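You operate a simulated robot arm through the tools that you are given. There is no shell and no other tool. Be economical: measure what you need, move in short steps, check, and stop when the job is done.

The job below is to be done with a simulated two-armed robot. You get a single attempt, and the scene is never put back.

JOB
Put the steel bracket labelled "crank" from the clear patch of the tool bench on the top of the trolley and the steel bracket that says "motor" on the white cover plate there.

Only the result counts: the job must be done as asked and must still hold three seconds after the hand-in. Knocking over, shifting, dropping, spilling or breaking anything else fails it. Lids that push on must go on centred and level and be pressed home; caps that screw on are set level and turned clockwise until they are tight.

ROBOT AND FRAMES
Two 7-joint arms with two-finger parallel grippers on one trunk, on a base that drives. Base frame: it is fixed to the floor where the robot stands at the start and does not move with it; the origin is under the middle of the robot, x ahead of it, y to its left, z up. Units: m, rad, N and s.
The left shoulder is at the start at [0.07, 0.163, 1.12], the right one opposite. With the tool pointing down near the work surface each hand reaches from about 0.38 to 0.88 m from the robot's upright axis, wherever it stands, measured 20 degrees to its own side. Places, roughly: top of the trolley [0.9, -4.9, 1]. Payload 3.43 kg a hand.
Tool frame (each hand has its own): the origin (TCP) lies between the finger pads and is the grasp point; the fingertips stand 0.034 m ahead of it; z points along the fingers, y is the line along which they close. The gripper opens to 0.128 m. The fingers are 0.024 m wide and 0.012 m thick; the gripper's body (0.048 by 0.13 m) begins 0.096 m behind the TCP.
Orientation is that of the tool frame in the base frame, as a unit quaternion [w, x, y, z]. With the fingers straight down and closing along the base's y, the tool's x points along the base's -x, its y along +y and its z along -z.

CONTROLS
- The arms move only by the tool play_rows. It takes "left_commands", "right_commands" or both (then of equal length, played together; a hand with none holds still); each is a list of rows, each a list of 7 numbers: the shift along the tool's x, y, z in cm, then the turn, a rotation vector about the tool's x, y, z in rad, then the opening, from 0 (shut) to 1 (fully open). In form: [[x, y, z, rx, ry, rz, hand], ...]. A call has 1 to 8 rows; each row is the pose to reach, as a shift and turn from the pose commanded when the call began, along the tool's axes at that moment. Each row takes 0.2 s and may step no farther than 0.05 m and 0.15 rad from the row before; otherwise, or with a gripper value out of range, the whole call is refused. Where a pose cannot be reached the arm comes as near as it can. A force on the tool above 40 N (or 10 N above the force at the start of the call, whichever is more), or a blocked arm, ends the call early, and 0.2 s more pass. The fingers move at their own pace (about 0.153 m/s each) and stop on an object; they squeeze with about 35 N. The grip force told is the motor's: it shows also when the fingers shut on nothing. Time passes only in rows, and 0.2 s behind the last, so rows that repeat a pose let the fingers close. The reply holds the time, the measured pose of the TCP, the force on the tool along the base axes, the opening and the grip force, in the units named above and with some noise.
- Cameras (640 x 400 px; columns grow to the right, rows downward): "scene" is now at [0.132, -0.0209, 1.3424]; the picture's right is [-0.23, -0.97, 0.00], its down [-0.61, 0.14, -0.78] and it looks along [0.76, -0.18, -0.63] (base axes); focal length 294 px, centre (320, 200). "left" rides on the left gripper at [0.076, 0.011, -0.16] in its tool frame; the picture's right is [-0.15, 0.99, 0.00], its down [-0.88, -0.13, -0.46] and it looks along [-0.45, -0.07, 0.89] (tool axes); focal length 234 px, centre (320, 200). "right" rides on the right gripper at [0.076, -0.011, -0.16] in its tool frame; the picture's right is [0.15, 0.99, 0.00], its down [-0.88, 0.13, -0.46] and it looks along [-0.45, 0.07, 0.89] (tool axes); focal length 234 px, centre (320, 200). There is no depth. A picture from a camera that has moved, and an enlarged one, comes with that camera's place and axes in the base frame and with its lens.
- capture(camera): a new picture of that camera. No time passes.
- lift_body(by): slides the trunk up (or, below 0, down) by that many m; the arms and the scene camera ride with it, the base frame stays. It gives what a move gives, with no picture.
- steer(legs): drives the robot by 1 to 6 legs, each [ahead, left, turn to the left] in m, m and rad, along the robot's own axes; the way and the turn of a leg run together, so that a leg with both is an arc; at most 1.5 m and 3.142 rad a leg. The arms and the cameras ride along, it lands a little off, and it stops where it bumps. It gives what a move gives.
- pan_tilt(pan, tilt): turns the head with the scene camera to pan (to the left, within 1.501 rad either way) and tilt (down, from -0.506 to 1.204), counted from straight ahead of the robot. It gives what a move gives.
- enlarge(camera, box): a new picture of the part [left, top, right, bottom] of that camera's present view, enlarged. No time passes.
- job_done(): hands the job in; it is judged then, once.

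Go step by step. Nothing tells you exact positions but the pictures and the camera data: compare them with the known pose of the tool, close in by small moves and look again before you grip or let go. The budget is 120 turns and 100 pictures, counting those below and the enlarged ones. Unless the task says otherwise, let go and move clear before handing in, and close with one line.

The tools are called as name(argument=value, ...) on one line, values as JSON. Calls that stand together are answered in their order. play_rows: Moves the arms, as the interface text tells. Its arguments: {"type":"object","properties":{"left_commands":{"type":"array"},"right_commands":{"type":"array"}},"required":[]} The other tools are called the same way: lift_body (by) slides the trunk up or down; steer (legs) drives the base; pan_tilt (pan, tilt) turns the head that bears the scene camera; capture (camera) takes a picture; enlarge (camera, box) takes an enlarged picture of a part of a camera's view; job_done () hands the job in.

At the start:

```text
clock: 0.0
left_tool_pos: [0.5168, 0.0682, 1.1007]
left_ee_rot: [0.001, -0.001, 1.0, 0.0]
left_wrist_force: [0.3, 0.4, -0.1]
left_finger_gap: 0.128
left_finger_force: 0.0
right_tool_pos: [0.5001, -0.411, 1.1153]
right_ee_rot: [0.0, 0.0, 1.0, 0.0]
right_wrist_force: [-0.5, -0.6, -0.2]
right_finger_gap: 0.128
right_finger_force: 0.1
trunk travel left (down, up): [-0.6, 0.34]
robot x, y, heading: [-0.0012, 0.0009, -0.003]
head pan, tilt: [-0.227, 0.675]
```

scene: 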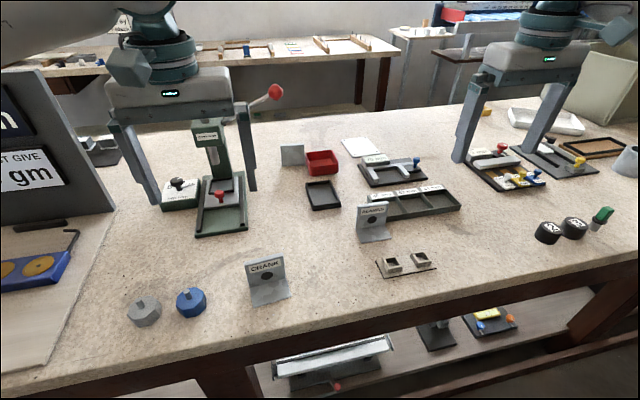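
right: 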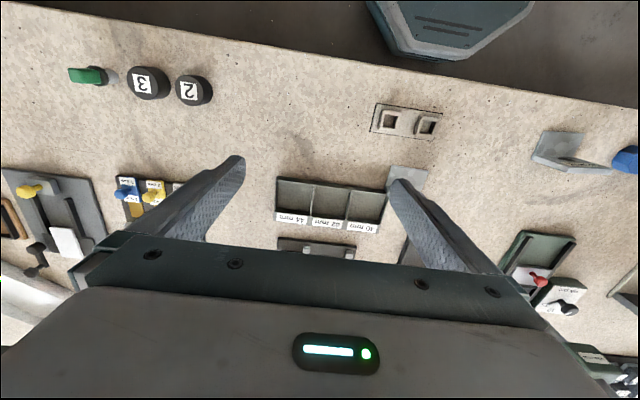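
left: 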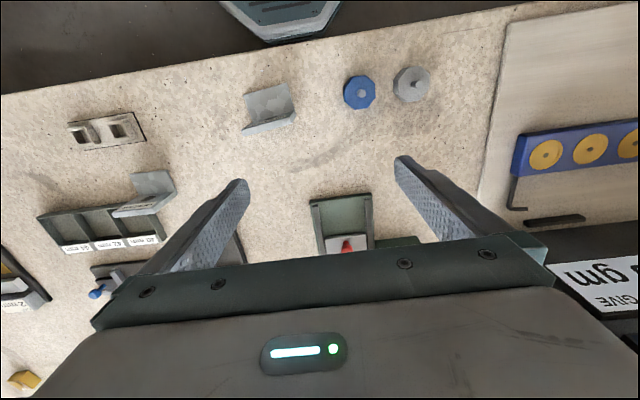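

I see a bracket labelled CRANK near the bench's front and two other brackets whose labels I need to read. I'll zoom in first.

enlarge(camera="scene", box=[230, 120, 470, 310])

enlarge(camera="left", box=[30, 60, 310, 260])

pan_tilt(pan=-1.4, tilt=0.2)

capture(camera="scene")

```text
2.11 times, centred on (350, 215) of scene
camera zoom: at [0.132, -0.0209, 1.3424], right [-0.23, -0.97, 0.0], down [-0.61, 0.14, -0.78], along [0.76, -0.18, -0.63], focal length 620 px, centre (257, 168)
```

zoom: 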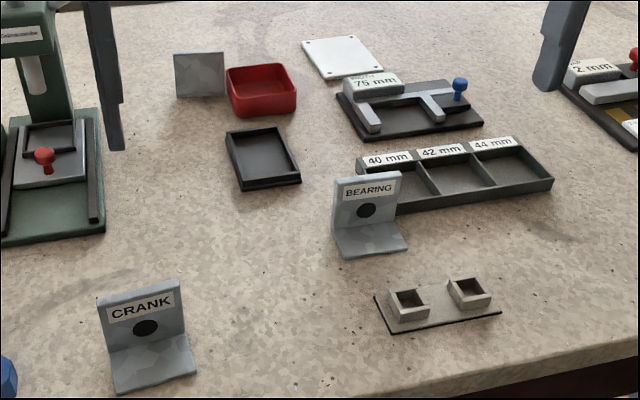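

```text
2.00 times, centred on (170, 160) of left
camera zoom: at [0.4403, 0.0796, 1.2605], right [0.15, 0.99, 0.0], down [0.88, -0.13, 0.46], along [0.45, -0.07, -0.89], focal length 468 px, centre (620, 280)
```

zoom: 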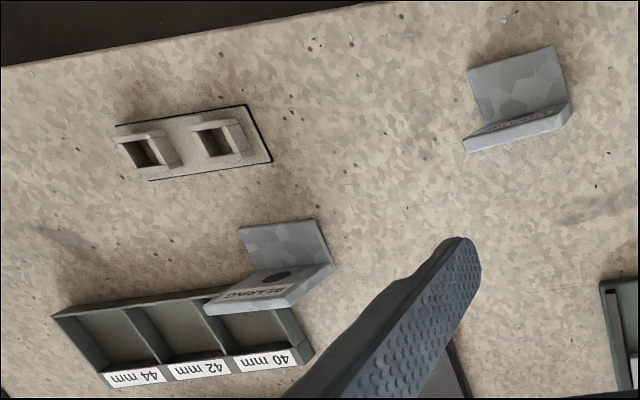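

```text
clock: 1.4
left_tool_pos: [0.5169, 0.0684, 1.0996]
left_ee_rot: [0.0, -0.001, 1.0, 0.0]
left_wrist_force: [0.1, -0.1, 0.2]
left_finger_gap: 0.1281
left_finger_force: 0.0
right_tool_pos: [0.4993, -0.4109, 1.1136]
right_ee_rot: [0.0, -0.001, 1.0, 0.0]
right_wrist_force: [-0.6, 0.3, 1.0]
right_finger_gap: 0.1282
right_finger_force: 0.0
trunk travel left (down, up): [-0.6, 0.34]
robot x, y, heading: [0.0041, -0.0018, -0.004]
head pan, tilt: [-1.4, 0.201]
```

```text
94 pictures are left
camera scene: at [0.0643, -0.0933, 1.3857], right [-0.99, -0.17, 0.0], down [-0.03, 0.2, -0.98], along [0.17, -0.97, -0.2], focal length 294 px, centre (320, 200)
```

scene: 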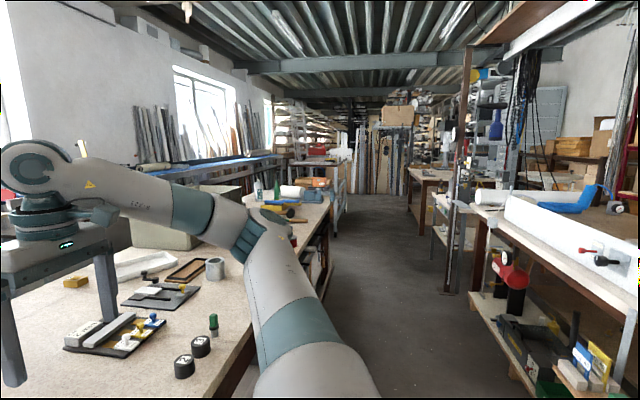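

BEARING is the middle bracket and the third one faces away. I'll zoom toward the trolley area next.

enlarge(camera="scene", box=[240, 130, 400, 230])

```text
4.00 times, centred on (320, 180) of scene
camera zoom: at [0.0643, -0.0933, 1.3857], right [-0.99, -0.17, 0.0], down [-0.03, 0.2, -0.98], along [0.17, -0.97, -0.2], focal length 1177 px, centre (320, 280)
```

zoom: 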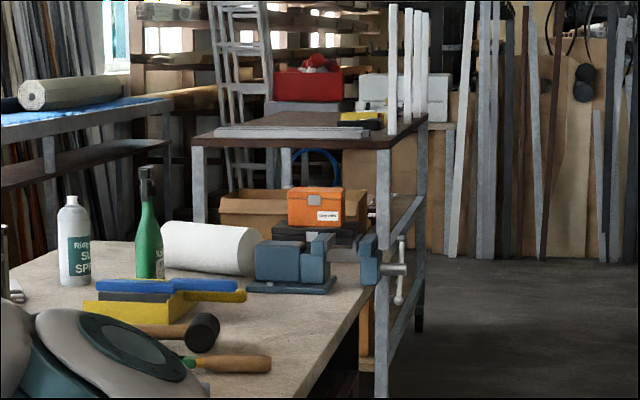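

CRANK sits at about (0.48, −0.006) with its vertical plate facing me, top at about z 0.944. I'll turn the left gripper 90° over it so that it can pinch the plate through its thickness, and turn the head back.

play_rows(left_commands=[[0.5, -1, 0, 0, 0, 0.15, 1], [1, -2, 0, 0, 0, 0.3, 1], [1.5, -3, 0, 0, 0, 0.45, 1], [2, -4, 0, 0, 0, 0.6, 1], [2.5, -5, 0, 0, 0, 0.75, 1], [3, -6, 0, 0, 0, 0.9, 1], [3.5, -7, 0, 0, 0, 1.05, 1], [3.7, -7.4, 0, 0, 0, 1.2, 1]])

play_rows(left_commands=[[0, 0, 0, 0, 0, 0.15, 1], [0, 0, 0, 0, 0, 0.3, 1], [0, 0, 0, 0, 0, 0.35, 1]])

pan_tilt(pan=-0.1, tilt=0.8)

capture(camera="left")

capture(camera="scene")

```text
clock: 3.2
left_tool_pos: [0.4801, -0.0064, 1.1006]
left_ee_rot: [0.001, 0.564, 0.825, 0.001]
left_wrist_force: [-0.3, -0.2, 0.0]
left_finger_gap: 0.128
left_finger_force: 0.0
right_tool_pos: [0.4987, -0.4103, 1.1153]
right_ee_rot: [0.0, 0.0, 1.0, -0.001]
right_wrist_force: [0.6, -0.4, 0.0]
right_finger_gap: 0.128
right_finger_force: 0.0
trunk travel left (down, up): [-0.6, 0.34]
robot x, y, heading: [-0.0019, 0.0002, -0.003]
head pan, tilt: [-1.4, 0.201]
```

```text
clock: 4.0
left_tool_pos: [0.4801, -0.0056, 1.1016]
left_ee_rot: [0.0, 0.7, 0.714, 0.0]
left_wrist_force: [0.2, 0.2, -0.9]
left_finger_gap: 0.128
left_finger_force: 0.1
right_tool_pos: [0.4987, -0.4115, 1.1137]
right_ee_rot: [0.0, 0.0, 1.0, 0.001]
right_wrist_force: [-0.4, 0.4, 0.2]
right_finger_gap: 0.1279
right_finger_force: 0.1
trunk travel left (down, up): [-0.6, 0.34]
robot x, y, heading: [-0.0009, 0.0001, -0.003]
head pan, tilt: [-1.4, 0.201]
```

```text
clock: 5.5
left_tool_pos: [0.4802, -0.0054, 1.1005]
left_ee_rot: [0.0, 0.7, 0.714, -0.001]
left_wrist_force: [0.4, 0.5, -0.4]
left_finger_gap: 0.1281
left_finger_force: 0.0
right_tool_pos: [0.4997, -0.4099, 1.1148]
right_ee_rot: [0.001, -0.001, 1.0, 0.0]
right_wrist_force: [0.3, 0.6, 0.0]
right_finger_gap: 0.1279
right_finger_force: 0.1
trunk travel left (down, up): [-0.6, 0.34]
robot x, y, heading: [0.0006, 0.0002, 0.001]
head pan, tilt: [-0.099, 0.799]
```

```text
92 pictures are left
camera left: at [0.4884, 0.0704, 1.2609], right [0.99, -0.12, 0.0], down [-0.11, -0.88, 0.46], along [-0.06, -0.45, -0.89], focal length 234 px, centre (320, 200)
```

left: 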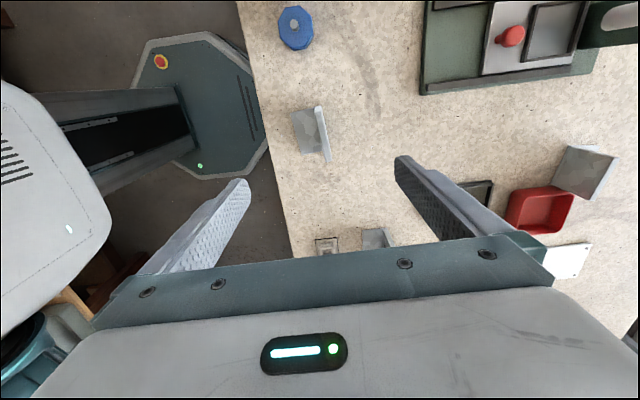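

```text
91 pictures are left
camera scene: at [0.1286, -0.0096, 1.3321], right [-0.1, -0.99, 0.0], down [-0.71, 0.07, -0.7], along [0.69, -0.07, -0.72], focal length 294 px, centre (320, 200)
```

scene: 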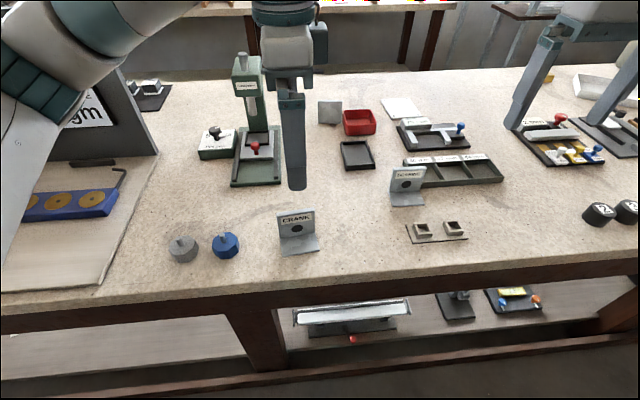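

The gripper is over CRANK. I'll enlarge both views to refine its position, and check the far bracket.

enlarge(camera="left", box=[260, 80, 420, 180])

enlarge(camera="left", box=[480, 120, 640, 220])

enlarge(camera="scene", box=[240, 180, 360, 270])

```text
4.00 times, centred on (340, 130) of left
camera zoom: at [0.4884, 0.0704, 1.2609], right [0.99, -0.12, 0.0], down [-0.11, -0.88, 0.46], along [-0.06, -0.45, -0.89], focal length 937 px, centre (240, 480)
```

zoom: 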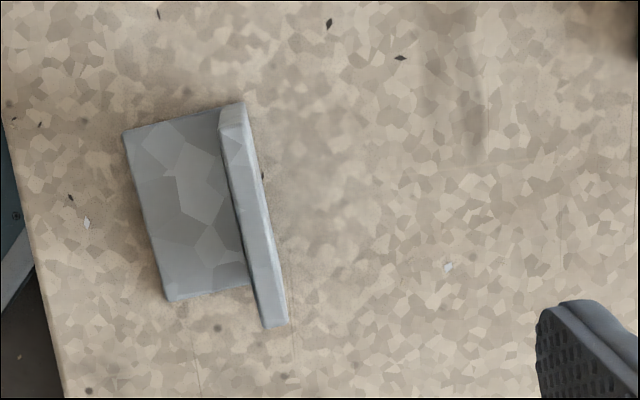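

```text
4.00 times, centred on (560, 170) of left
camera zoom: at [0.4884, 0.0704, 1.2609], right [0.99, -0.12, 0.0], down [-0.11, -0.88, 0.46], along [-0.06, -0.45, -0.89], focal length 937 px, centre (-640, 320)
```

zoom: 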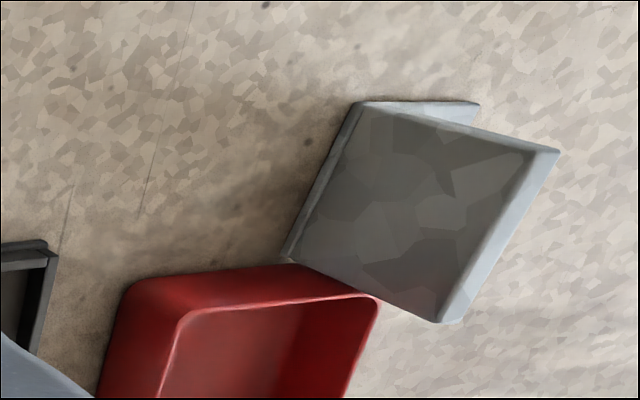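

```text
4.44 times, centred on (300, 225) of scene
camera zoom: at [0.1286, -0.0096, 1.3321], right [-0.1, -0.99, 0.0], down [-0.71, 0.07, -0.7], along [0.69, -0.07, -0.72], focal length 1308 px, centre (409, 89)
```

zoom: 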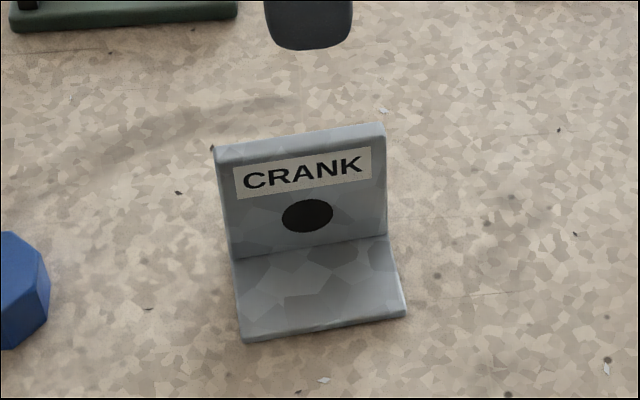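

I'll align to the plate, descend with the tips above its foot, then close.

play_rows(left_commands=[[1, 0.35, 0, 0, 0, -0.084, 1], [1, 0.35, 4.5, 0, 0, -0.084, 1], [1, 0.35, 9, 0, 0, -0.084, 1], [1, 0.35, 13, 0, 0, -0.084, 1], [1, 0.35, 16.8, 0, 0, -0.084, 1]])

capture(camera="scene")

capture(camera="left")

```text
clock: 6.7
left_tool_pos: [0.484, 0.0041, 0.9335]
left_ee_rot: [0.0, 0.668, 0.744, 0.0]
left_wrist_force: [-0.3, -0.4, -0.7]
left_finger_gap: 0.1279
left_finger_force: 0.0
right_tool_pos: [0.5007, -0.4103, 1.1146]
right_ee_rot: [-0.001, 0.0, 1.0, 0.0]
right_wrist_force: [1.1, -0.3, 0.1]
right_finger_gap: 0.128
right_finger_force: 0.0
trunk travel left (down, up): [-0.6, 0.34]
robot x, y, heading: [0.0031, 0.0006, 0.004]
head pan, tilt: [-0.099, 0.799]
```

```text
87 pictures are left
camera scene: at [0.1292, -0.0094, 1.332], right [-0.1, -1.0, 0.0], down [-0.71, 0.07, -0.7], along [0.69, -0.07, -0.72], focal length 294 px, centre (320, 200)
```

scene: 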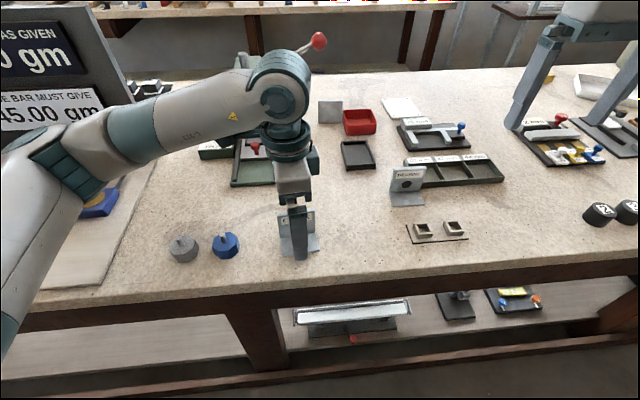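

```text
86 pictures are left
camera left: at [0.4855, 0.081, 1.0927], right [1.0, -0.04, 0.0], down [-0.04, -0.89, 0.46], along [-0.02, -0.46, -0.89], focal length 234 px, centre (320, 200)
```

left: 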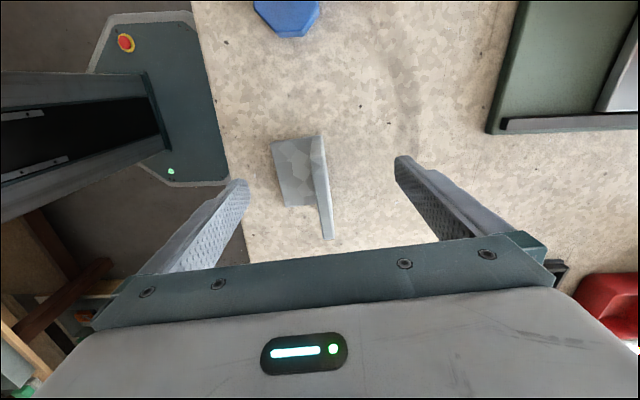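

The plate is centred between the fingers, so I close.

play_rows(left_commands=[[0, 0, 0, 0, 0, 0, 0], [0, 0, 0, 0, 0, 0, 0], [0, 0, 0, 0, 0, 0, 0], [0, 0, 0, 0, 0, 0, 0]])

play_rows(left_commands=[[0, 0, -4, 0, 0, 0, 0], [0, 0, -8, 0, 0, 0, 0], [0, 0, -12, 0, 0, 0, 0], [0, 0, -16, 0, 0, 0, 0], [0, 0, -20, 0, 0, 0, 0]])

capture(camera="left")

capture(camera="scene")

```text
clock: 7.7
left_tool_pos: [0.4821, 0.0048, 0.9337]
left_ee_rot: [0.001, 0.668, 0.744, 0.0]
left_wrist_force: [0.5, 0.2, -0.4]
left_finger_gap: 0.0096
left_finger_force: 34.5
right_tool_pos: [0.5005, -0.4117, 1.1145]
right_ee_rot: [0.0, 0.0, 1.0, 0.0]
right_wrist_force: [-0.1, -0.1, -0.2]
right_finger_gap: 0.1281
right_finger_force: 0.1
trunk travel left (down, up): [-0.6, 0.34]
robot x, y, heading: [0.0009, 0.0017, -0.005]
head pan, tilt: [-0.099, 0.799]
```

```text
clock: 8.8
left_tool_pos: [0.4856, 0.006, 1.1352]
left_ee_rot: [0.0, 0.668, 0.744, 0.0]
left_wrist_force: [-0.1, 0.1, -1.9]
left_finger_gap: 0.0097
left_finger_force: 34.8
right_tool_pos: [0.499, -0.4114, 1.1145]
right_ee_rot: [0.001, 0.0, 1.0, 0.0]
right_wrist_force: [0.3, -0.3, 0.9]
right_finger_gap: 0.1278
right_finger_force: 0.1
trunk travel left (down, up): [-0.6, 0.34]
robot x, y, heading: [-0.0035, 0.0018, 0.002]
head pan, tilt: [-0.099, 0.799]
```

```text
85 pictures are left
camera left: at [0.4868, 0.0831, 1.2958], right [1.0, -0.04, 0.0], down [-0.04, -0.89, 0.46], along [-0.02, -0.46, -0.89], focal length 234 px, centre (320, 200)
```

left: 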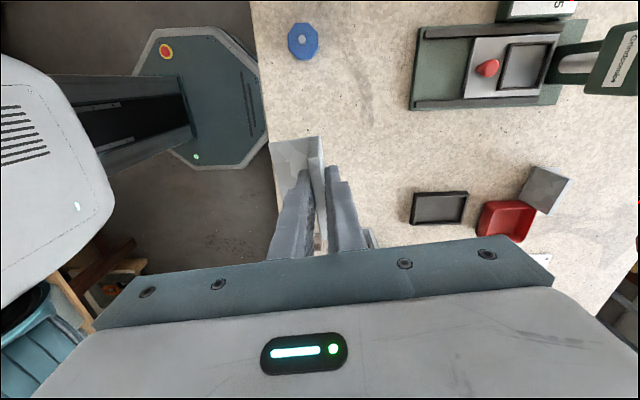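

```text
84 pictures are left
camera scene: at [0.1276, -0.0096, 1.3321], right [-0.1, -0.99, 0.0], down [-0.71, 0.07, -0.7], along [0.69, -0.07, -0.72], focal length 294 px, centre (320, 200)
```

scene: 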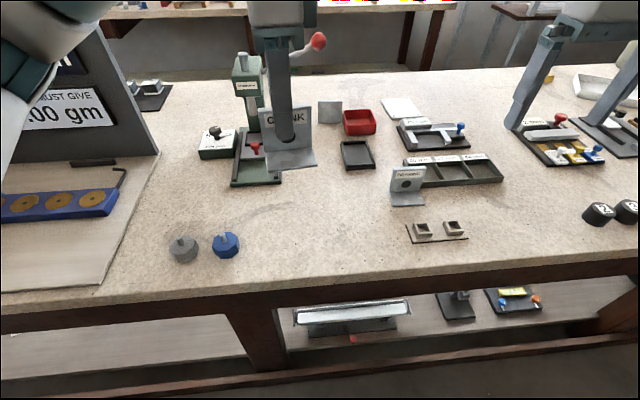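

CRANK is held (its foot is 0.064 m below the left TCP). The far bracket is at about (0.889, −0.112), facing away. I'll tuck the left hand aside, turn the right gripper, and edge forward.

play_rows(left_commands=[[2.2, -0.6, -0.8, 0, 0, 0, 0], [4.4, -1.2, -1.6, 0, 0, 0, 0], [6.6, -1.8, -2.4, 0, 0, 0, 0], [8.8, -2.4, -3.2, 0, 0, 0, 0], [11, -3, -4, 0, 0, 0, 0], [13.2, -3.6, -4.8, 0, 0, 0, 0], [15.4, -4.2, -5.6, 0, 0, 0, 0], [17.5, -4.5, -6, 0, 0, 0, 0]], right_commands=[[0, 0, 0, 0, 0, -0.15, 1], [0, 0, 0, 0, 0, -0.3, 1], [0, 0, 0, 0, 0, -0.45, 1], [0, 0, 0, 0, 0, -0.6, 1], [0, 0, 0, 0, 0, -0.75, 1], [0, 0, 0, 0, 0, -0.9, 1], [0, 0, 0, 0, 0, -1.05, 1], [0, 0, 0, 0, 0, -1.2, 1]])

play_rows(right_commands=[[0, 0, 0, 0, 0, -0.15, 1], [0, 0, 0, 0, 0, -0.3, 1], [0, 0, 0, 0, 0, -0.37, 1]])

steer(legs=[[0.08, 0.0, 0.0]])

capture(camera="scene")

```text
clock: 10.7
left_tool_pos: [0.4191, 0.1742, 1.194]
left_ee_rot: [0.001, 0.668, 0.744, 0.0]
left_wrist_force: [0.1, 0.1, -2.3]
left_finger_gap: 0.0095
left_finger_force: 35.5
right_tool_pos: [0.4262, -0.2966, 1.0963]
right_ee_rot: [0.001, -0.562, 0.827, -0.001]
right_wrist_force: [1.1, -0.2, 0.2]
right_finger_gap: 0.1282
right_finger_force: 0.0
right hand out of reach, approached as far as the arm can: row 5, 6, 7, 8
trunk travel left (down, up): [-0.6, 0.34]
robot x, y, heading: [0.0005, -0.0011, 0.0]
head pan, tilt: [-0.099, 0.799]
```

```text
clock: 11.4
left_tool_pos: [0.4202, 0.1721, 1.1943]
left_ee_rot: [0.001, 0.667, 0.745, 0.0]
left_wrist_force: [-0.3, 0.5, -1.5]
left_finger_gap: 0.0095
left_finger_force: 35.2
right_tool_pos: [0.3695, -0.2358, 1.0881]
right_ee_rot: [0.0, -0.706, 0.708, 0.001]
right_wrist_force: [1.4, -0.4, 0.1]
right_finger_gap: 0.128
right_finger_force: 0.1
right hand out of reach, approached as far as the arm can: row 1, 2, 3
trunk travel left (down, up): [-0.6, 0.34]
robot x, y, heading: [-0.0006, 0.0022, 0.004]
head pan, tilt: [-0.099, 0.799]
```

```text
clock: 12.5
left_tool_pos: [0.4986, 0.172, 1.1951]
left_ee_rot: [0.0, 0.667, 0.745, 0.0]
left_wrist_force: [0.7, -0.3, -1.7]
left_finger_gap: 0.0095
left_finger_force: 35.0
right_tool_pos: [0.4489, -0.2355, 1.0875]
right_ee_rot: [0.0, -0.706, 0.708, 0.0]
right_wrist_force: [0.0, 0.4, 0.3]
right_finger_gap: 0.1278
right_finger_force: 0.0
trunk travel left (down, up): [-0.6, 0.34]
robot x, y, heading: [0.0811, -0.0018, -0.003]
head pan, tilt: [-0.099, 0.799]
```

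```text
83 pictures are left
camera scene: at [0.2082, -0.0093, 1.332], right [-0.1, -1.0, 0.0], down [-0.71, 0.07, -0.7], along [0.69, -0.07, -0.72], focal length 294 px, centre (320, 200)
```

scene: 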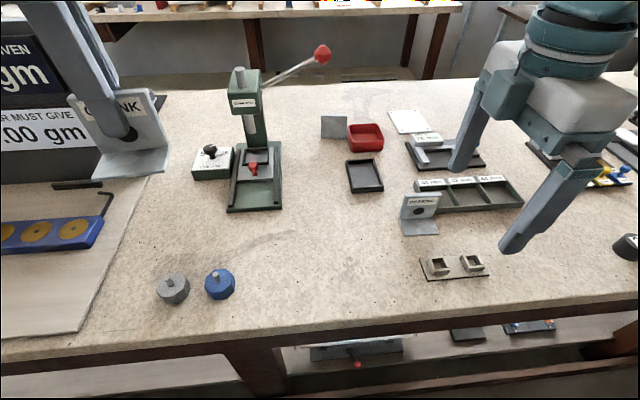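

The press's lever with a red knob reaches close to the far bracket. I need to know where the knob is, so I'll look from the right hand camera.

capture(camera="right")

enlarge(camera="scene", box=[220, 30, 440, 180])

```text
82 pictures are left
camera right: at [0.459, -0.3105, 1.2469], right [-0.99, -0.14, 0.0], down [-0.13, 0.88, 0.46], along [-0.07, 0.45, -0.89], focal length 234 px, centre (320, 200)
```

right: 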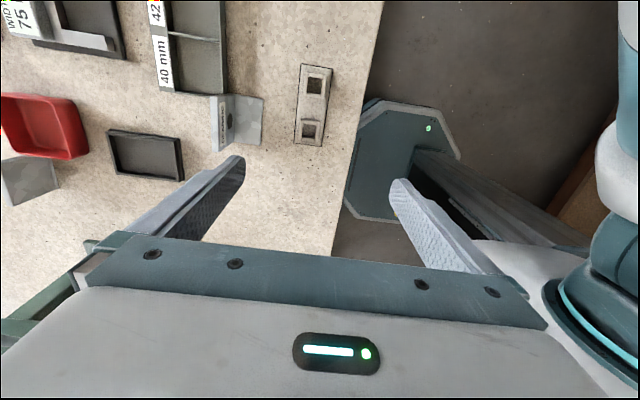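

```text
2.67 times, centred on (330, 105) of scene
camera zoom: at [0.2082, -0.0093, 1.332], right [-0.1, -1.0, 0.0], down [-0.71, 0.07, -0.7], along [0.69, -0.07, -0.72], focal length 785 px, centre (293, 453)
```

zoom: 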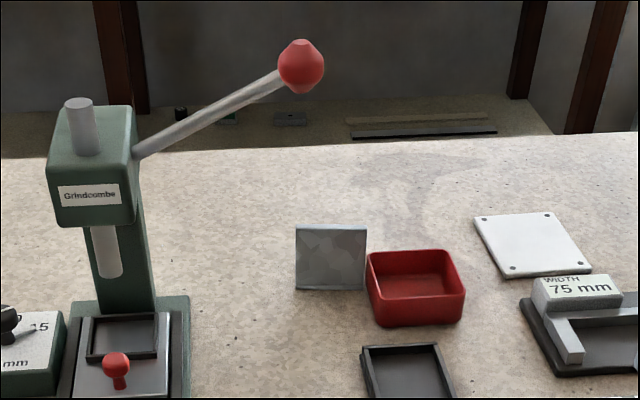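

The knob is near (0.77, −0.07, 1.13), so coming straight in is risky. I'll shift the robot right and turn it left so the right arm comes in from the right.

steer(legs=[[-0.1, 0, 0], [0, -0.36, 0], [0, 0, 0.6]])

pan_tilt(pan=-0.3, tilt=0.7)

capture(camera="scene")

capture(camera="right")

```text
clock: 17.3
left_tool_pos: [0.2203, 0.0175, 1.1948]
left_ee_rot: [0.0, 0.408, 0.913, 0.0]
left_wrist_force: [-0.4, -0.4, -1.3]
left_finger_gap: 0.0096
left_finger_force: 35.6
right_tool_pos: [0.4176, -0.346, 1.0882]
right_ee_rot: [0.0, 0.889, -0.459, 0.0]
right_wrist_force: [0.0, 0.2, 0.1]
right_finger_gap: 0.1281
right_finger_force: 0.1
trunk travel left (down, up): [-0.6, 0.34]
robot x, y, heading: [-0.02, -0.3673, 0.624]
head pan, tilt: [-0.099, 0.799]
```

```text
clock: 18.0
left_tool_pos: [0.2209, 0.0172, 1.1948]
left_ee_rot: [0.0, 0.409, 0.912, 0.001]
left_wrist_force: [-0.4, -0.1, -1.8]
left_finger_gap: 0.0096
left_finger_force: 34.8
right_tool_pos: [0.4191, -0.344, 1.088]
right_ee_rot: [0.0, 0.889, -0.458, 0.0]
right_wrist_force: [-0.3, -0.2, 0.9]
right_finger_gap: 0.1279
right_finger_force: 0.0
trunk travel left (down, up): [-0.6, 0.34]
robot x, y, heading: [-0.0214, -0.3681, 0.622]
head pan, tilt: [-0.3, 0.7]
```

```text
80 pictures are left
camera scene: at [0.1001, -0.3129, 1.3402], right [0.32, -0.95, 0.0], down [-0.61, -0.2, -0.76], along [0.73, 0.24, -0.64], focal length 294 px, centre (320, 200)
```

scene: 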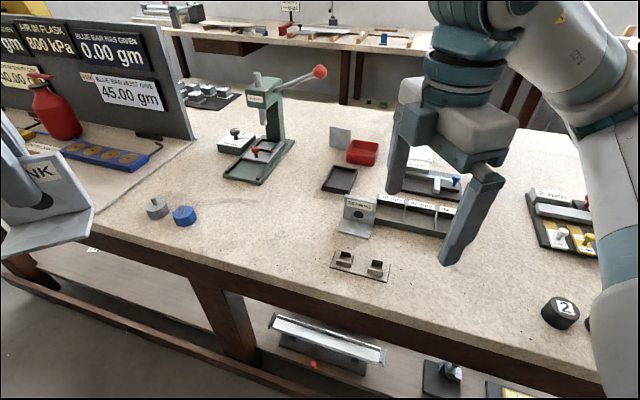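

```text
79 pictures are left
camera right: at [0.4709, -0.3988, 1.2471], right [-0.72, -0.69, 0.0], down [-0.62, 0.64, 0.46], along [-0.32, 0.33, -0.89], focal length 234 px, centre (320, 200)
```

right: 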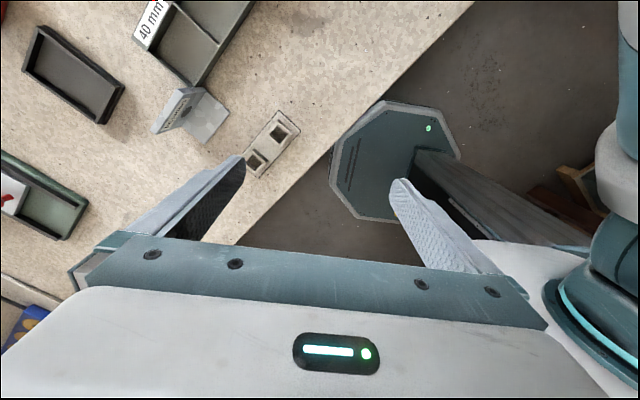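

The knob is near (0.82, −0.075, 1.115), very close. I'll grip with the hand leaned toward −y, in the plane of the plate, to stay clear. First a short drive toward the bracket and a better look.

steer(legs=[[0.105, -0.04, 0]])

enlarge(camera="scene", box=[240, 60, 400, 160])

```text
clock: 19.2
left_tool_pos: [0.3289, 0.047, 1.1957]
left_ee_rot: [0.0, 0.409, 0.912, 0.0]
left_wrist_force: [0.5, -0.3, -2.2]
left_finger_gap: 0.0096
left_finger_force: 34.2
right_tool_pos: [0.5253, -0.316, 1.0886]
right_ee_rot: [-0.001, 0.889, -0.458, 0.0]
right_wrist_force: [0.7, 0.0, 0.3]
right_finger_gap: 0.128
right_finger_force: 0.1
trunk travel left (down, up): [-0.6, 0.34]
robot x, y, heading: [0.0895, -0.3369, 0.621]
head pan, tilt: [-0.3, 0.7]
```

```text
4.00 times, centred on (320, 110) of scene
camera zoom: at [0.2078, -0.2829, 1.3403], right [0.32, -0.95, 0.0], down [-0.61, -0.2, -0.76], along [0.73, 0.24, -0.64], focal length 1177 px, centre (320, 560)
```

zoom: 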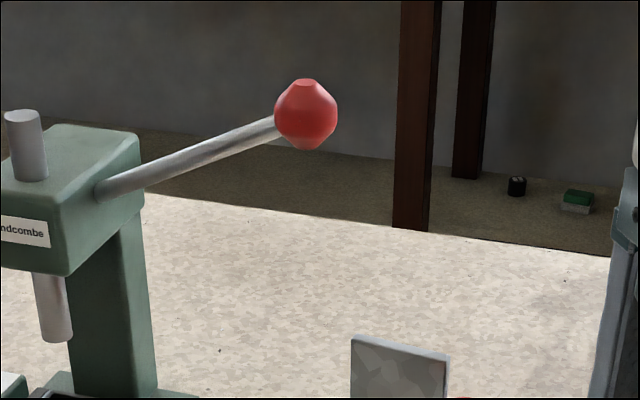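

I move the right hand to a viewing pose right of the bracket, with the fingers closing along x.

play_rows(right_commands=[[1.7, -3.8, -0.7, 0, 0, 0.08, 1], [3.4, -7.6, -1.4, 0, 0, 0.16, 1], [5.1, -11.4, -2.1, 0, 0, 0.24, 1], [6.8, -15.2, -2.8, 0, 0, 0.32, 1], [8.5, -19, -3.5, 0, 0, 0.4, 1], [10.2, -22.8, -4.2, 0, 0, 0.48, 1], [11.9, -26.6, -4.6, 0, 0, 0.56, 1], [13.5, -30.3, -5, 0, 0, 0.62, 1]])

capture(camera="right")

capture(camera="scene")

```text
clock: 21.0
left_tool_pos: [0.3306, 0.0478, 1.1945]
left_ee_rot: [0.001, 0.409, 0.912, 0.0]
left_wrist_force: [-0.2, -0.7, -1.2]
left_finger_gap: 0.0095
left_finger_force: 34.6
right_tool_pos: [0.7001, -0.2397, 1.1076]
right_ee_rot: [0.003, -0.703, 0.711, -0.002]
right_wrist_force: [0.5, -0.4, -0.6]
right_finger_gap: 0.128
right_finger_force: 0.0
right hand out of reach, approached as far as the arm can: row 1, 2, 3, 4, 5, 6, 7, 8
trunk travel left (down, up): [-0.6, 0.34]
robot x, y, heading: [0.0864, -0.3349, 0.624]
head pan, tilt: [-0.3, 0.7]
```

```text
77 pictures are left
camera right: at [0.7102, -0.3144, 1.2676], right [-0.99, -0.14, -0.01], down [-0.12, 0.88, 0.46], along [-0.06, 0.45, -0.89], focal length 234 px, centre (320, 200)
```

right: 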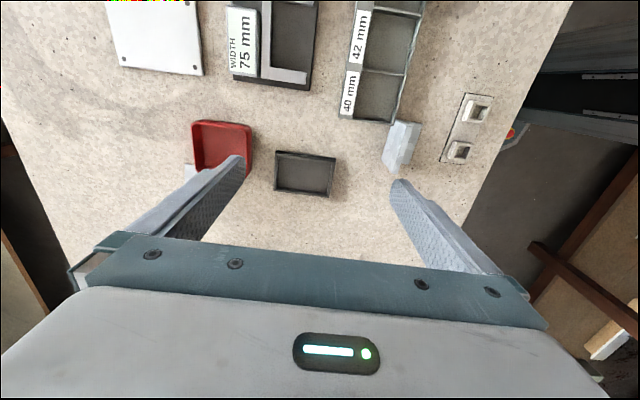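

```text
76 pictures are left
camera scene: at [0.2083, -0.2827, 1.3402], right [0.32, -0.95, 0.0], down [-0.61, -0.2, -0.76], along [0.73, 0.24, -0.64], focal length 294 px, centre (320, 200)
```

scene: 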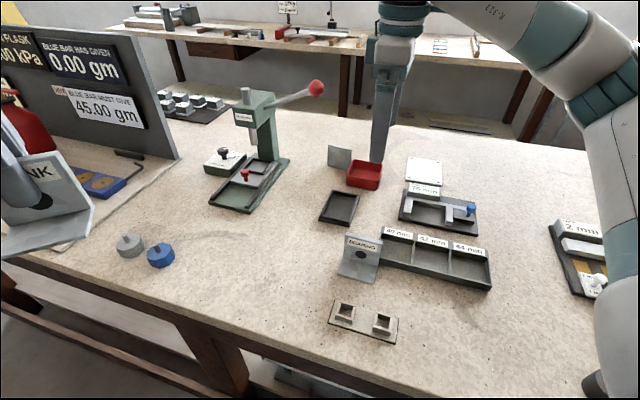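

Reach at this height is limited by the low shoulders, so I raise the trunk and continue toward the bracket.

lift_body(by=0.2)

play_rows(right_commands=[[0, -3, 2, 0, 0, 0, 1], [0, -6, 4, 0, 0, 0, 1], [0, -9, 6, 0, 0, 0, 1], [0, -12, 8, 0, 0, 0, 1], [0, -15, 10, 0, 0, 0, 1], [0, -18, 12, 0, 0, 0, 1]])

capture(camera="right")

capture(camera="scene")

```text
clock: 23.2
left_tool_pos: [0.3295, 0.0471, 1.3938]
left_ee_rot: [0.0, 0.408, 0.913, 0.001]
left_wrist_force: [0.8, -0.5, -1.3]
left_finger_gap: 0.0096
left_finger_force: 35.1
right_tool_pos: [0.7005, -0.2394, 1.308]
right_ee_rot: [0.003, -0.704, 0.711, 0.0]
right_wrist_force: [-0.2, -0.4, 0.1]
right_finger_gap: 0.1278
right_finger_force: 0.1
trunk travel left (down, up): [-0.8, 0.14]
robot x, y, heading: [0.0832, -0.3377, 0.621]
head pan, tilt: [-0.3, 0.7]
```

```text
clock: 24.6
left_tool_pos: [0.3283, 0.0471, 1.3947]
left_ee_rot: [0.001, 0.409, 0.912, 0.001]
left_wrist_force: [0.6, -0.5, -3.0]
left_finger_gap: 0.0097
left_finger_force: 35.3
right_tool_pos: [0.7084, -0.2301, 1.2388]
right_ee_rot: [0.004, -0.702, 0.712, -0.001]
right_wrist_force: [0.0, 0.1, 0.6]
right_finger_gap: 0.1279
right_finger_force: 0.0
right hand out of reach, approached as far as the arm can: row 1, 2, 3, 4, 5, 6
trunk travel left (down, up): [-0.8, 0.14]
robot x, y, heading: [0.0856, -0.336, 0.622]
head pan, tilt: [-0.3, 0.7]
```

```text
75 pictures are left
camera right: at [0.7178, -0.3045, 1.3974], right [-0.99, -0.13, -0.01], down [-0.12, 0.88, 0.46], along [-0.06, 0.45, -0.89], focal length 234 px, centre (320, 200)
```

right: 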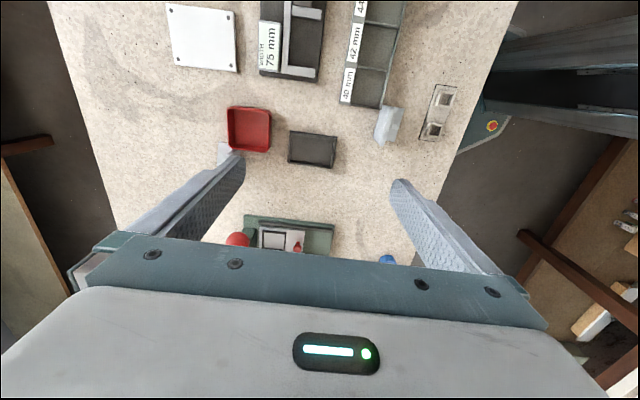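

```text
74 pictures are left
camera scene: at [0.2075, -0.283, 1.5403], right [0.32, -0.95, 0.0], down [-0.61, -0.2, -0.76], along [0.73, 0.24, -0.64], focal length 294 px, centre (320, 200)
```

scene: 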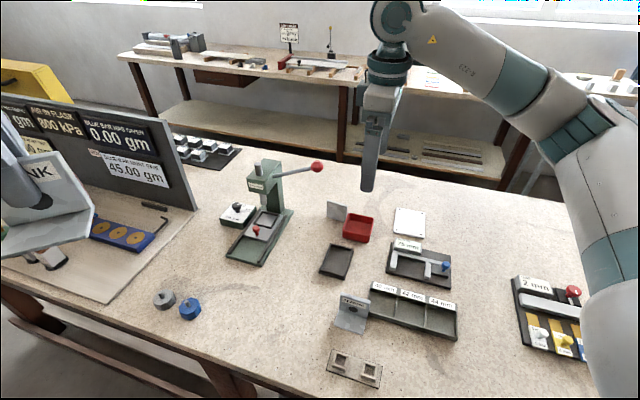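

The wrist seems to hit a joint limit at this yaw unless the arm comes more from the right. I'll shift the base right and try again.

steer(legs=[[-0.075, -0.14, 0.0]])

play_rows(right_commands=[[0, 0, 1, 0, 0, 0, 1]])

```text
clock: 26.0
left_tool_pos: [0.3472, -0.1068, 1.3929]
left_ee_rot: [0.001, 0.407, 0.914, -0.001]
left_wrist_force: [0.2, 0.0, -1.7]
left_finger_gap: 0.0095
left_finger_force: 35.1
right_tool_pos: [0.7274, -0.3836, 1.2368]
right_ee_rot: [0.002, -0.704, 0.71, -0.001]
right_wrist_force: [0.6, -0.2, -0.4]
right_finger_gap: 0.1278
right_finger_force: 0.1
trunk travel left (down, up): [-0.8, 0.14]
robot x, y, heading: [0.1092, -0.4964, 0.624]
head pan, tilt: [-0.3, 0.7]
```

```text
clock: 26.4
left_tool_pos: [0.3479, -0.1086, 1.3933]
left_ee_rot: [0.001, 0.407, 0.913, 0.0]
left_wrist_force: [-0.6, 0.9, -1.7]
left_finger_gap: 0.0096
left_finger_force: 35.4
right_tool_pos: [0.7276, -0.3848, 1.2275]
right_ee_rot: [0.003, -0.703, 0.711, -0.001]
right_wrist_force: [0.7, 0.1, 0.4]
right_finger_gap: 0.128
right_finger_force: 0.1
trunk travel left (down, up): [-0.8, 0.14]
robot x, y, heading: [0.109, -0.4977, 0.619]
head pan, tilt: [-0.3, 0.7]
```

Now move toward the bracket from the right.

play_rows(right_commands=[[-2.5, -2.3, 1.3, 0, 0, 0, 1], [-5, -4.6, 2.6, 0, 0, 0, 1], [-7.5, -6.9, 3.9, 0, 0, 0, 1], [-10, -9.2, 5.2, 0, 0, 0, 1], [-12.5, -11.5, 6.5, 0, 0, 0, 1], [-15, -13.8, 8, 0, 0, 0, 1]])

capture(camera="right")

```text
clock: 27.8
left_tool_pos: [0.3471, -0.1106, 1.3933]
left_ee_rot: [0.0, 0.407, 0.913, 0.001]
left_wrist_force: [0.5, 0.1, -1.2]
left_finger_gap: 0.0096
left_finger_force: 35.2
right_tool_pos: [0.7322, -0.3346, 1.1895]
right_ee_rot: [0.003, -0.699, 0.715, -0.001]
right_wrist_force: [0.6, 0.9, 0.0]
right_finger_gap: 0.1279
right_finger_force: 0.0
right hand out of reach, approached as far as the arm can: row 1, 2, 3, 4, 5, 6
trunk travel left (down, up): [-0.8, 0.14]
robot x, y, heading: [0.1056, -0.4974, 0.622]
head pan, tilt: [-0.3, 0.7]
```

```text
73 pictures are left
camera right: at [0.7402, -0.4092, 1.3488], right [-0.99, -0.13, -0.01], down [-0.12, 0.88, 0.46], along [-0.05, 0.45, -0.89], focal length 234 px, centre (320, 200)
```

right: 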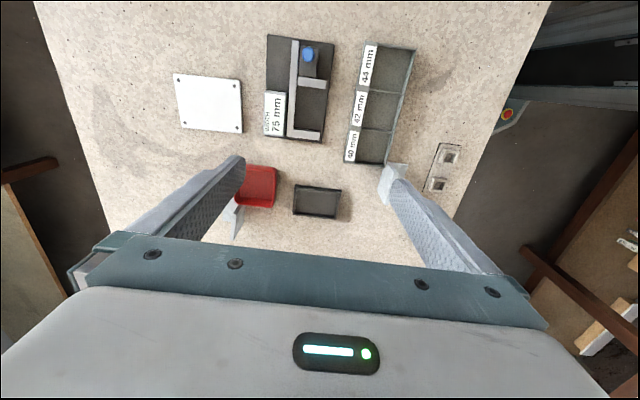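

That direction stays limited, so I'll spin the right gripper the other way (camera toward +y), which worked for the left hand, and put the robot back to heading 0.

play_rows(right_commands=[[0, 1.5, 0, 0, 0, 0.15, 1], [0, 3, 0, 0, 0, 0.3, 1], [0, 4.5, 0, 0, 0, 0.45, 1], [0, 6, 0, 0, 0, 0.6, 1], [0, 7.5, 0, 0, 0, 0.75, 1], [0, 9, 0, 0, 0, 0.9, 1], [0, 10, 0, 0, 0, 1.05, 1], [0, 10, 0, 0, 0, 1.2, 1]])

play_rows(right_commands=[[0, 0, 0, 0, 0, 0.15, 1], [0, 0, 0, 0, 0, 0.3, 1], [0, 0, 0, 0, 0, 0.45, 1], [0, 0, 0, 0, 0, 0.6, 1], [0, 0, 0, 0, 0, 0.75, 1], [0, 0, 0, 0, 0, 0.9, 1], [0, 0, 0, 0, 0, 1.05, 1], [0, 0, 0, 0, 0, 1.2, 1]])

steer(legs=[[-0.1, 0, 0], [0, 0, -0.62]])

capture(camera="right")

```text
clock: 29.6
left_tool_pos: [0.3482, -0.1095, 1.3944]
left_ee_rot: [0.001, 0.407, 0.913, 0.0]
left_wrist_force: [0.7, -0.3, -1.5]
left_finger_gap: 0.0098
left_finger_force: 34.7
right_tool_pos: [0.6255, -0.3322, 1.1936]
right_ee_rot: [0.003, -0.178, 0.984, 0.001]
right_wrist_force: [-0.5, 0.8, 0.1]
right_finger_gap: 0.1281
right_finger_force: 0.0
trunk travel left (down, up): [-0.8, 0.14]
robot x, y, heading: [0.1084, -0.4988, 0.617]
head pan, tilt: [-0.3, 0.7]
```

```text
clock: 31.4
left_tool_pos: [0.3484, -0.1097, 1.3938]
left_ee_rot: [0.001, 0.408, 0.913, 0.0]
left_wrist_force: [0.0, -0.3, -0.7]
left_finger_gap: 0.0097
left_finger_force: 34.9
right_tool_pos: [0.6259, -0.331, 1.1946]
right_ee_rot: [0.002, 0.408, 0.913, 0.002]
right_wrist_force: [-0.3, 0.1, 0.4]
right_finger_gap: 0.1279
right_finger_force: 0.0
trunk travel left (down, up): [-0.8, 0.14]
robot x, y, heading: [0.1064, -0.4979, 0.623]
head pan, tilt: [-0.3, 0.7]
```

```text
clock: 34.2
left_tool_pos: [0.448, -0.3771, 1.3944]
left_ee_rot: [0.001, 0.665, 0.747, -0.001]
left_wrist_force: [-0.3, -0.4, -1.7]
left_finger_gap: 0.0096
left_finger_force: 34.9
right_tool_pos: [0.5476, -0.7181, 1.1946]
right_ee_rot: [0.003, 0.666, 0.746, 0.001]
right_wrist_force: [0.0, 0.3, 1.0]
right_finger_gap: 0.128
right_finger_force: 0.2
trunk travel left (down, up): [-0.8, 0.14]
robot x, y, heading: [0.0259, -0.5514, 0.006]
head pan, tilt: [-0.3, 0.7]
```

```text
72 pictures are left
camera right: at [0.5268, -0.6421, 1.3534], right [0.97, 0.26, 0.01], down [0.23, -0.86, 0.46], along [0.12, -0.44, -0.89], focal length 234 px, centre (320, 200)
```

right: 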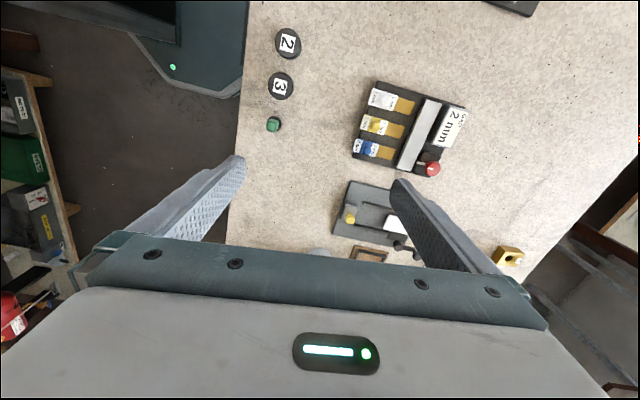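

This orientation works. Drive left and forward to a place where the bracket is ahead-left of the right shoulder.

steer(legs=[[0, 0.33, 0], [0.07, 0, 0]])

play_rows(right_commands=[[2, 2.5, 0, 0, 0, 0.1, 1], [4, 5, 0, 0, 0, 0.1, 1], [6, 7.5, 0, 0, 0, 0.1, 1], [8, 10, 0, 0, 0, 0.1, 1], [10, 12.5, 0, 0, 0, 0.1, 1]])

pan_tilt(pan=0.1, tilt=0.7)

capture(camera="right")

capture(camera="scene")

```text
clock: 37.0
left_tool_pos: [0.5109, -0.0568, 1.3962]
left_ee_rot: [0.003, 0.667, 0.745, 0.002]
left_wrist_force: [-1.3, 0.7, -1.4]
left_finger_gap: 0.0096
left_finger_force: 34.6
right_tool_pos: [0.6104, -0.3988, 1.1966]
right_ee_rot: [0.004, 0.667, 0.745, 0.003]
right_wrist_force: [0.4, -0.4, -0.1]
right_finger_gap: 0.1282
right_finger_force: 0.0
trunk travel left (down, up): [-0.8, 0.14]
robot x, y, heading: [0.0992, -0.2339, -0.001]
head pan, tilt: [-0.3, 0.7]
```

```text
clock: 38.2
left_tool_pos: [0.5171, -0.0544, 1.3957]
left_ee_rot: [0.001, 0.667, 0.745, 0.0]
left_wrist_force: [-0.6, -0.2, -2.0]
left_finger_gap: 0.0096
left_finger_force: 34.2
right_tool_pos: [0.7299, -0.2817, 1.1964]
right_ee_rot: [0.003, 0.703, 0.711, 0.002]
right_wrist_force: [0.0, 0.3, 0.5]
right_finger_gap: 0.128
right_finger_force: 0.1
trunk travel left (down, up): [-0.8, 0.14]
robot x, y, heading: [0.0964, -0.2292, 0.002]
head pan, tilt: [-0.3, 0.7]
```

```text
clock: 39.1
left_tool_pos: [0.5165, -0.0579, 1.3946]
left_ee_rot: [0.001, 0.667, 0.745, 0.0]
left_wrist_force: [-0.4, -0.7, -1.6]
left_finger_gap: 0.0098
left_finger_force: 35.1
right_tool_pos: [0.729, -0.2842, 1.1954]
right_ee_rot: [0.002, 0.703, 0.711, 0.003]
right_wrist_force: [-0.3, 0.2, -0.3]
right_finger_gap: 0.1277
right_finger_force: 0.1
trunk travel left (down, up): [-0.8, 0.14]
robot x, y, heading: [0.0968, -0.2284, 0.004]
head pan, tilt: [0.099, 0.7]
```

```text
71 pictures are left
camera right: at [0.7162, -0.2071, 1.3552], right [0.99, 0.16, 0.01], down [0.14, -0.88, 0.46], along [0.08, -0.45, -0.89], focal length 234 px, centre (320, 200)
```

right: 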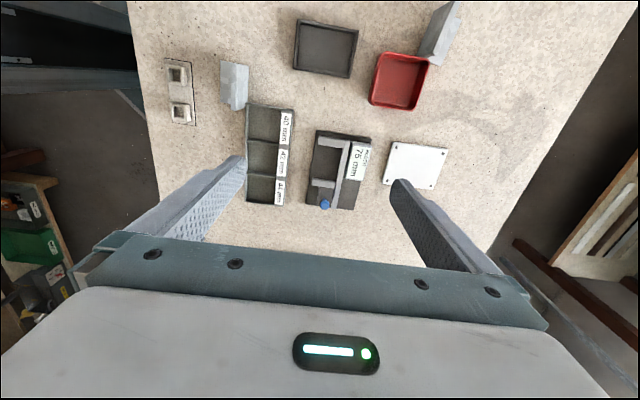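

```text
70 pictures are left
camera scene: at [0.2299, -0.2231, 1.5403], right [0.1, -0.99, 0.0], down [-0.64, -0.06, -0.76], along [0.76, 0.08, -0.64], focal length 294 px, centre (320, 200)
```

scene: 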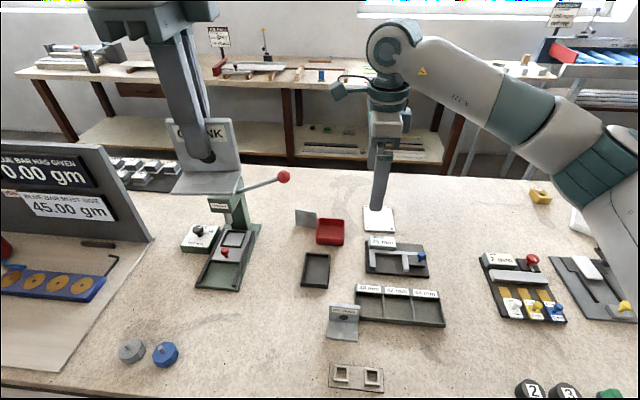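

Good reach. I move on in x, still clear to the right, and look at the bracket with the right camera.

play_rows(right_commands=[[1, 4, 0, 0, 0, 0, 1], [2, 8, 0, 0, 0, 0, 1], [3, 12, 1, 0, 0, 0, 1], [4, 16, 2, 0, 0, 0, 1], [5, 20, 3, 0, 0, 0, 1]])

capture(camera="right")

```text
clock: 40.3
left_tool_pos: [0.5159, -0.0538, 1.3945]
left_ee_rot: [0.002, 0.667, 0.745, 0.0]
left_wrist_force: [0.3, 0.0, -1.0]
left_finger_gap: 0.01
left_finger_force: 35.3
right_tool_pos: [0.8992, -0.2411, 1.1633]
right_ee_rot: [0.004, 0.701, 0.713, 0.003]
right_wrist_force: [0.0, 0.7, -0.3]
right_finger_gap: 0.1279
right_finger_force: 0.0
right hand out of reach, approached as far as the arm can: row 5
trunk travel left (down, up): [-0.8, 0.14]
robot x, y, heading: [0.0936, -0.2286, 0.003]
head pan, tilt: [0.099, 0.7]
```

```text
69 pictures are left
camera right: at [0.8848, -0.1642, 1.3232], right [0.99, 0.16, 0.01], down [0.14, -0.88, 0.46], along [0.08, -0.45, -0.89], focal length 234 px, centre (320, 200)
```

right: 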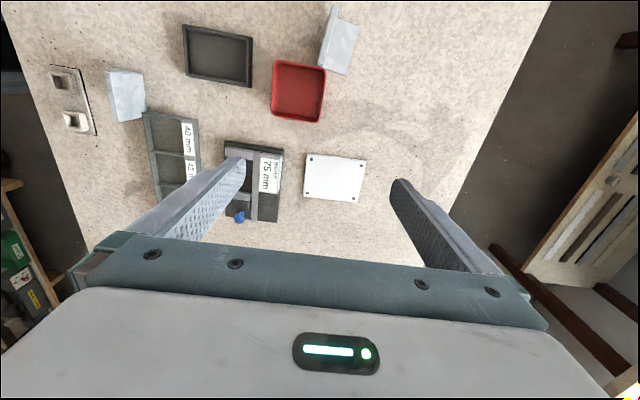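

enlarge(camera="right", box=[260, 0, 420, 100])

```text
4.00 times, centred on (340, 50) of right
camera zoom: at [0.8848, -0.1642, 1.3232], right [0.99, 0.16, 0.01], down [0.14, -0.88, 0.46], along [0.08, -0.45, -0.89], focal length 937 px, centre (240, 800)
```

zoom: 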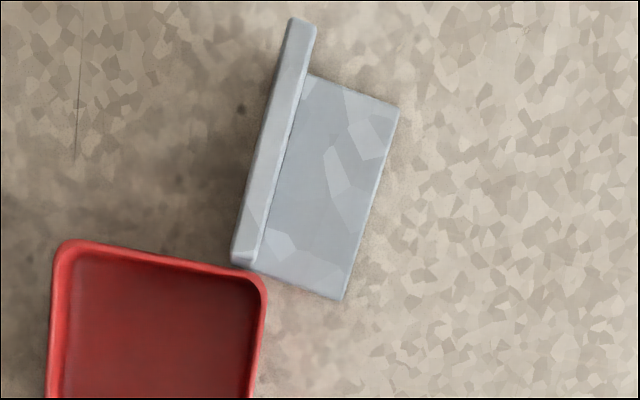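

The bracket's plate centre is about (0.890, −0.110) with slight yaw. I'll align, half close the fingers and lean the hand 0.3 rad toward −y, off to the right of the knob.

play_rows(right_commands=[[0, 0, 0, 0, 0, 0.127, 0.6]])

play_rows(right_commands=[[0, 0, 0, 0, 0.1, 0, 0.6], [0, 0, 0, 0, 0.2, 0, 0.6], [0, 0, 0, 0, 0.3, 0, 0.6]])

capture(camera="scene")

```text
clock: 40.7
left_tool_pos: [0.5168, -0.0548, 1.3948]
left_ee_rot: [0.002, 0.667, 0.745, -0.001]
left_wrist_force: [0.1, 0.1, -2.1]
left_finger_gap: 0.0095
left_finger_force: 34.4
right_tool_pos: [0.8985, -0.2449, 1.1638]
right_ee_rot: [0.003, 0.746, 0.665, 0.002]
right_wrist_force: [0.8, 0.3, 0.3]
right_finger_gap: 0.0769
right_finger_force: 0.0
trunk travel left (down, up): [-0.8, 0.14]
robot x, y, heading: [0.0972, -0.2287, 0.002]
head pan, tilt: [0.099, 0.7]
```

```text
clock: 41.5
left_tool_pos: [0.5164, -0.0576, 1.3939]
left_ee_rot: [0.002, 0.667, 0.745, 0.0]
left_wrist_force: [0.0, -0.7, -1.0]
left_finger_gap: 0.0099
left_finger_force: 34.9
right_tool_pos: [0.8997, -0.2446, 1.1634]
right_ee_rot: [-0.097, 0.738, 0.658, 0.114]
right_wrist_force: [0.6, 1.2, -0.5]
right_finger_gap: 0.077
right_finger_force: 0.0
trunk travel left (down, up): [-0.8, 0.14]
robot x, y, heading: [0.0951, -0.2303, 0.002]
head pan, tilt: [0.099, 0.7]
```

```text
67 pictures are left
camera scene: at [0.2297, -0.2223, 1.5403], right [0.1, -0.99, 0.0], down [-0.64, -0.07, -0.76], along [0.76, 0.08, -0.64], focal length 294 px, centre (320, 200)
```

scene: 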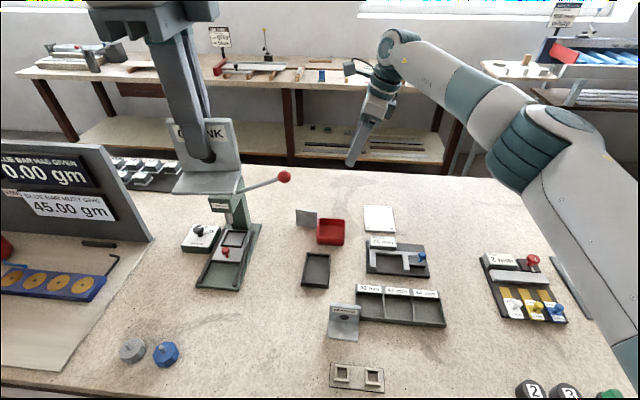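

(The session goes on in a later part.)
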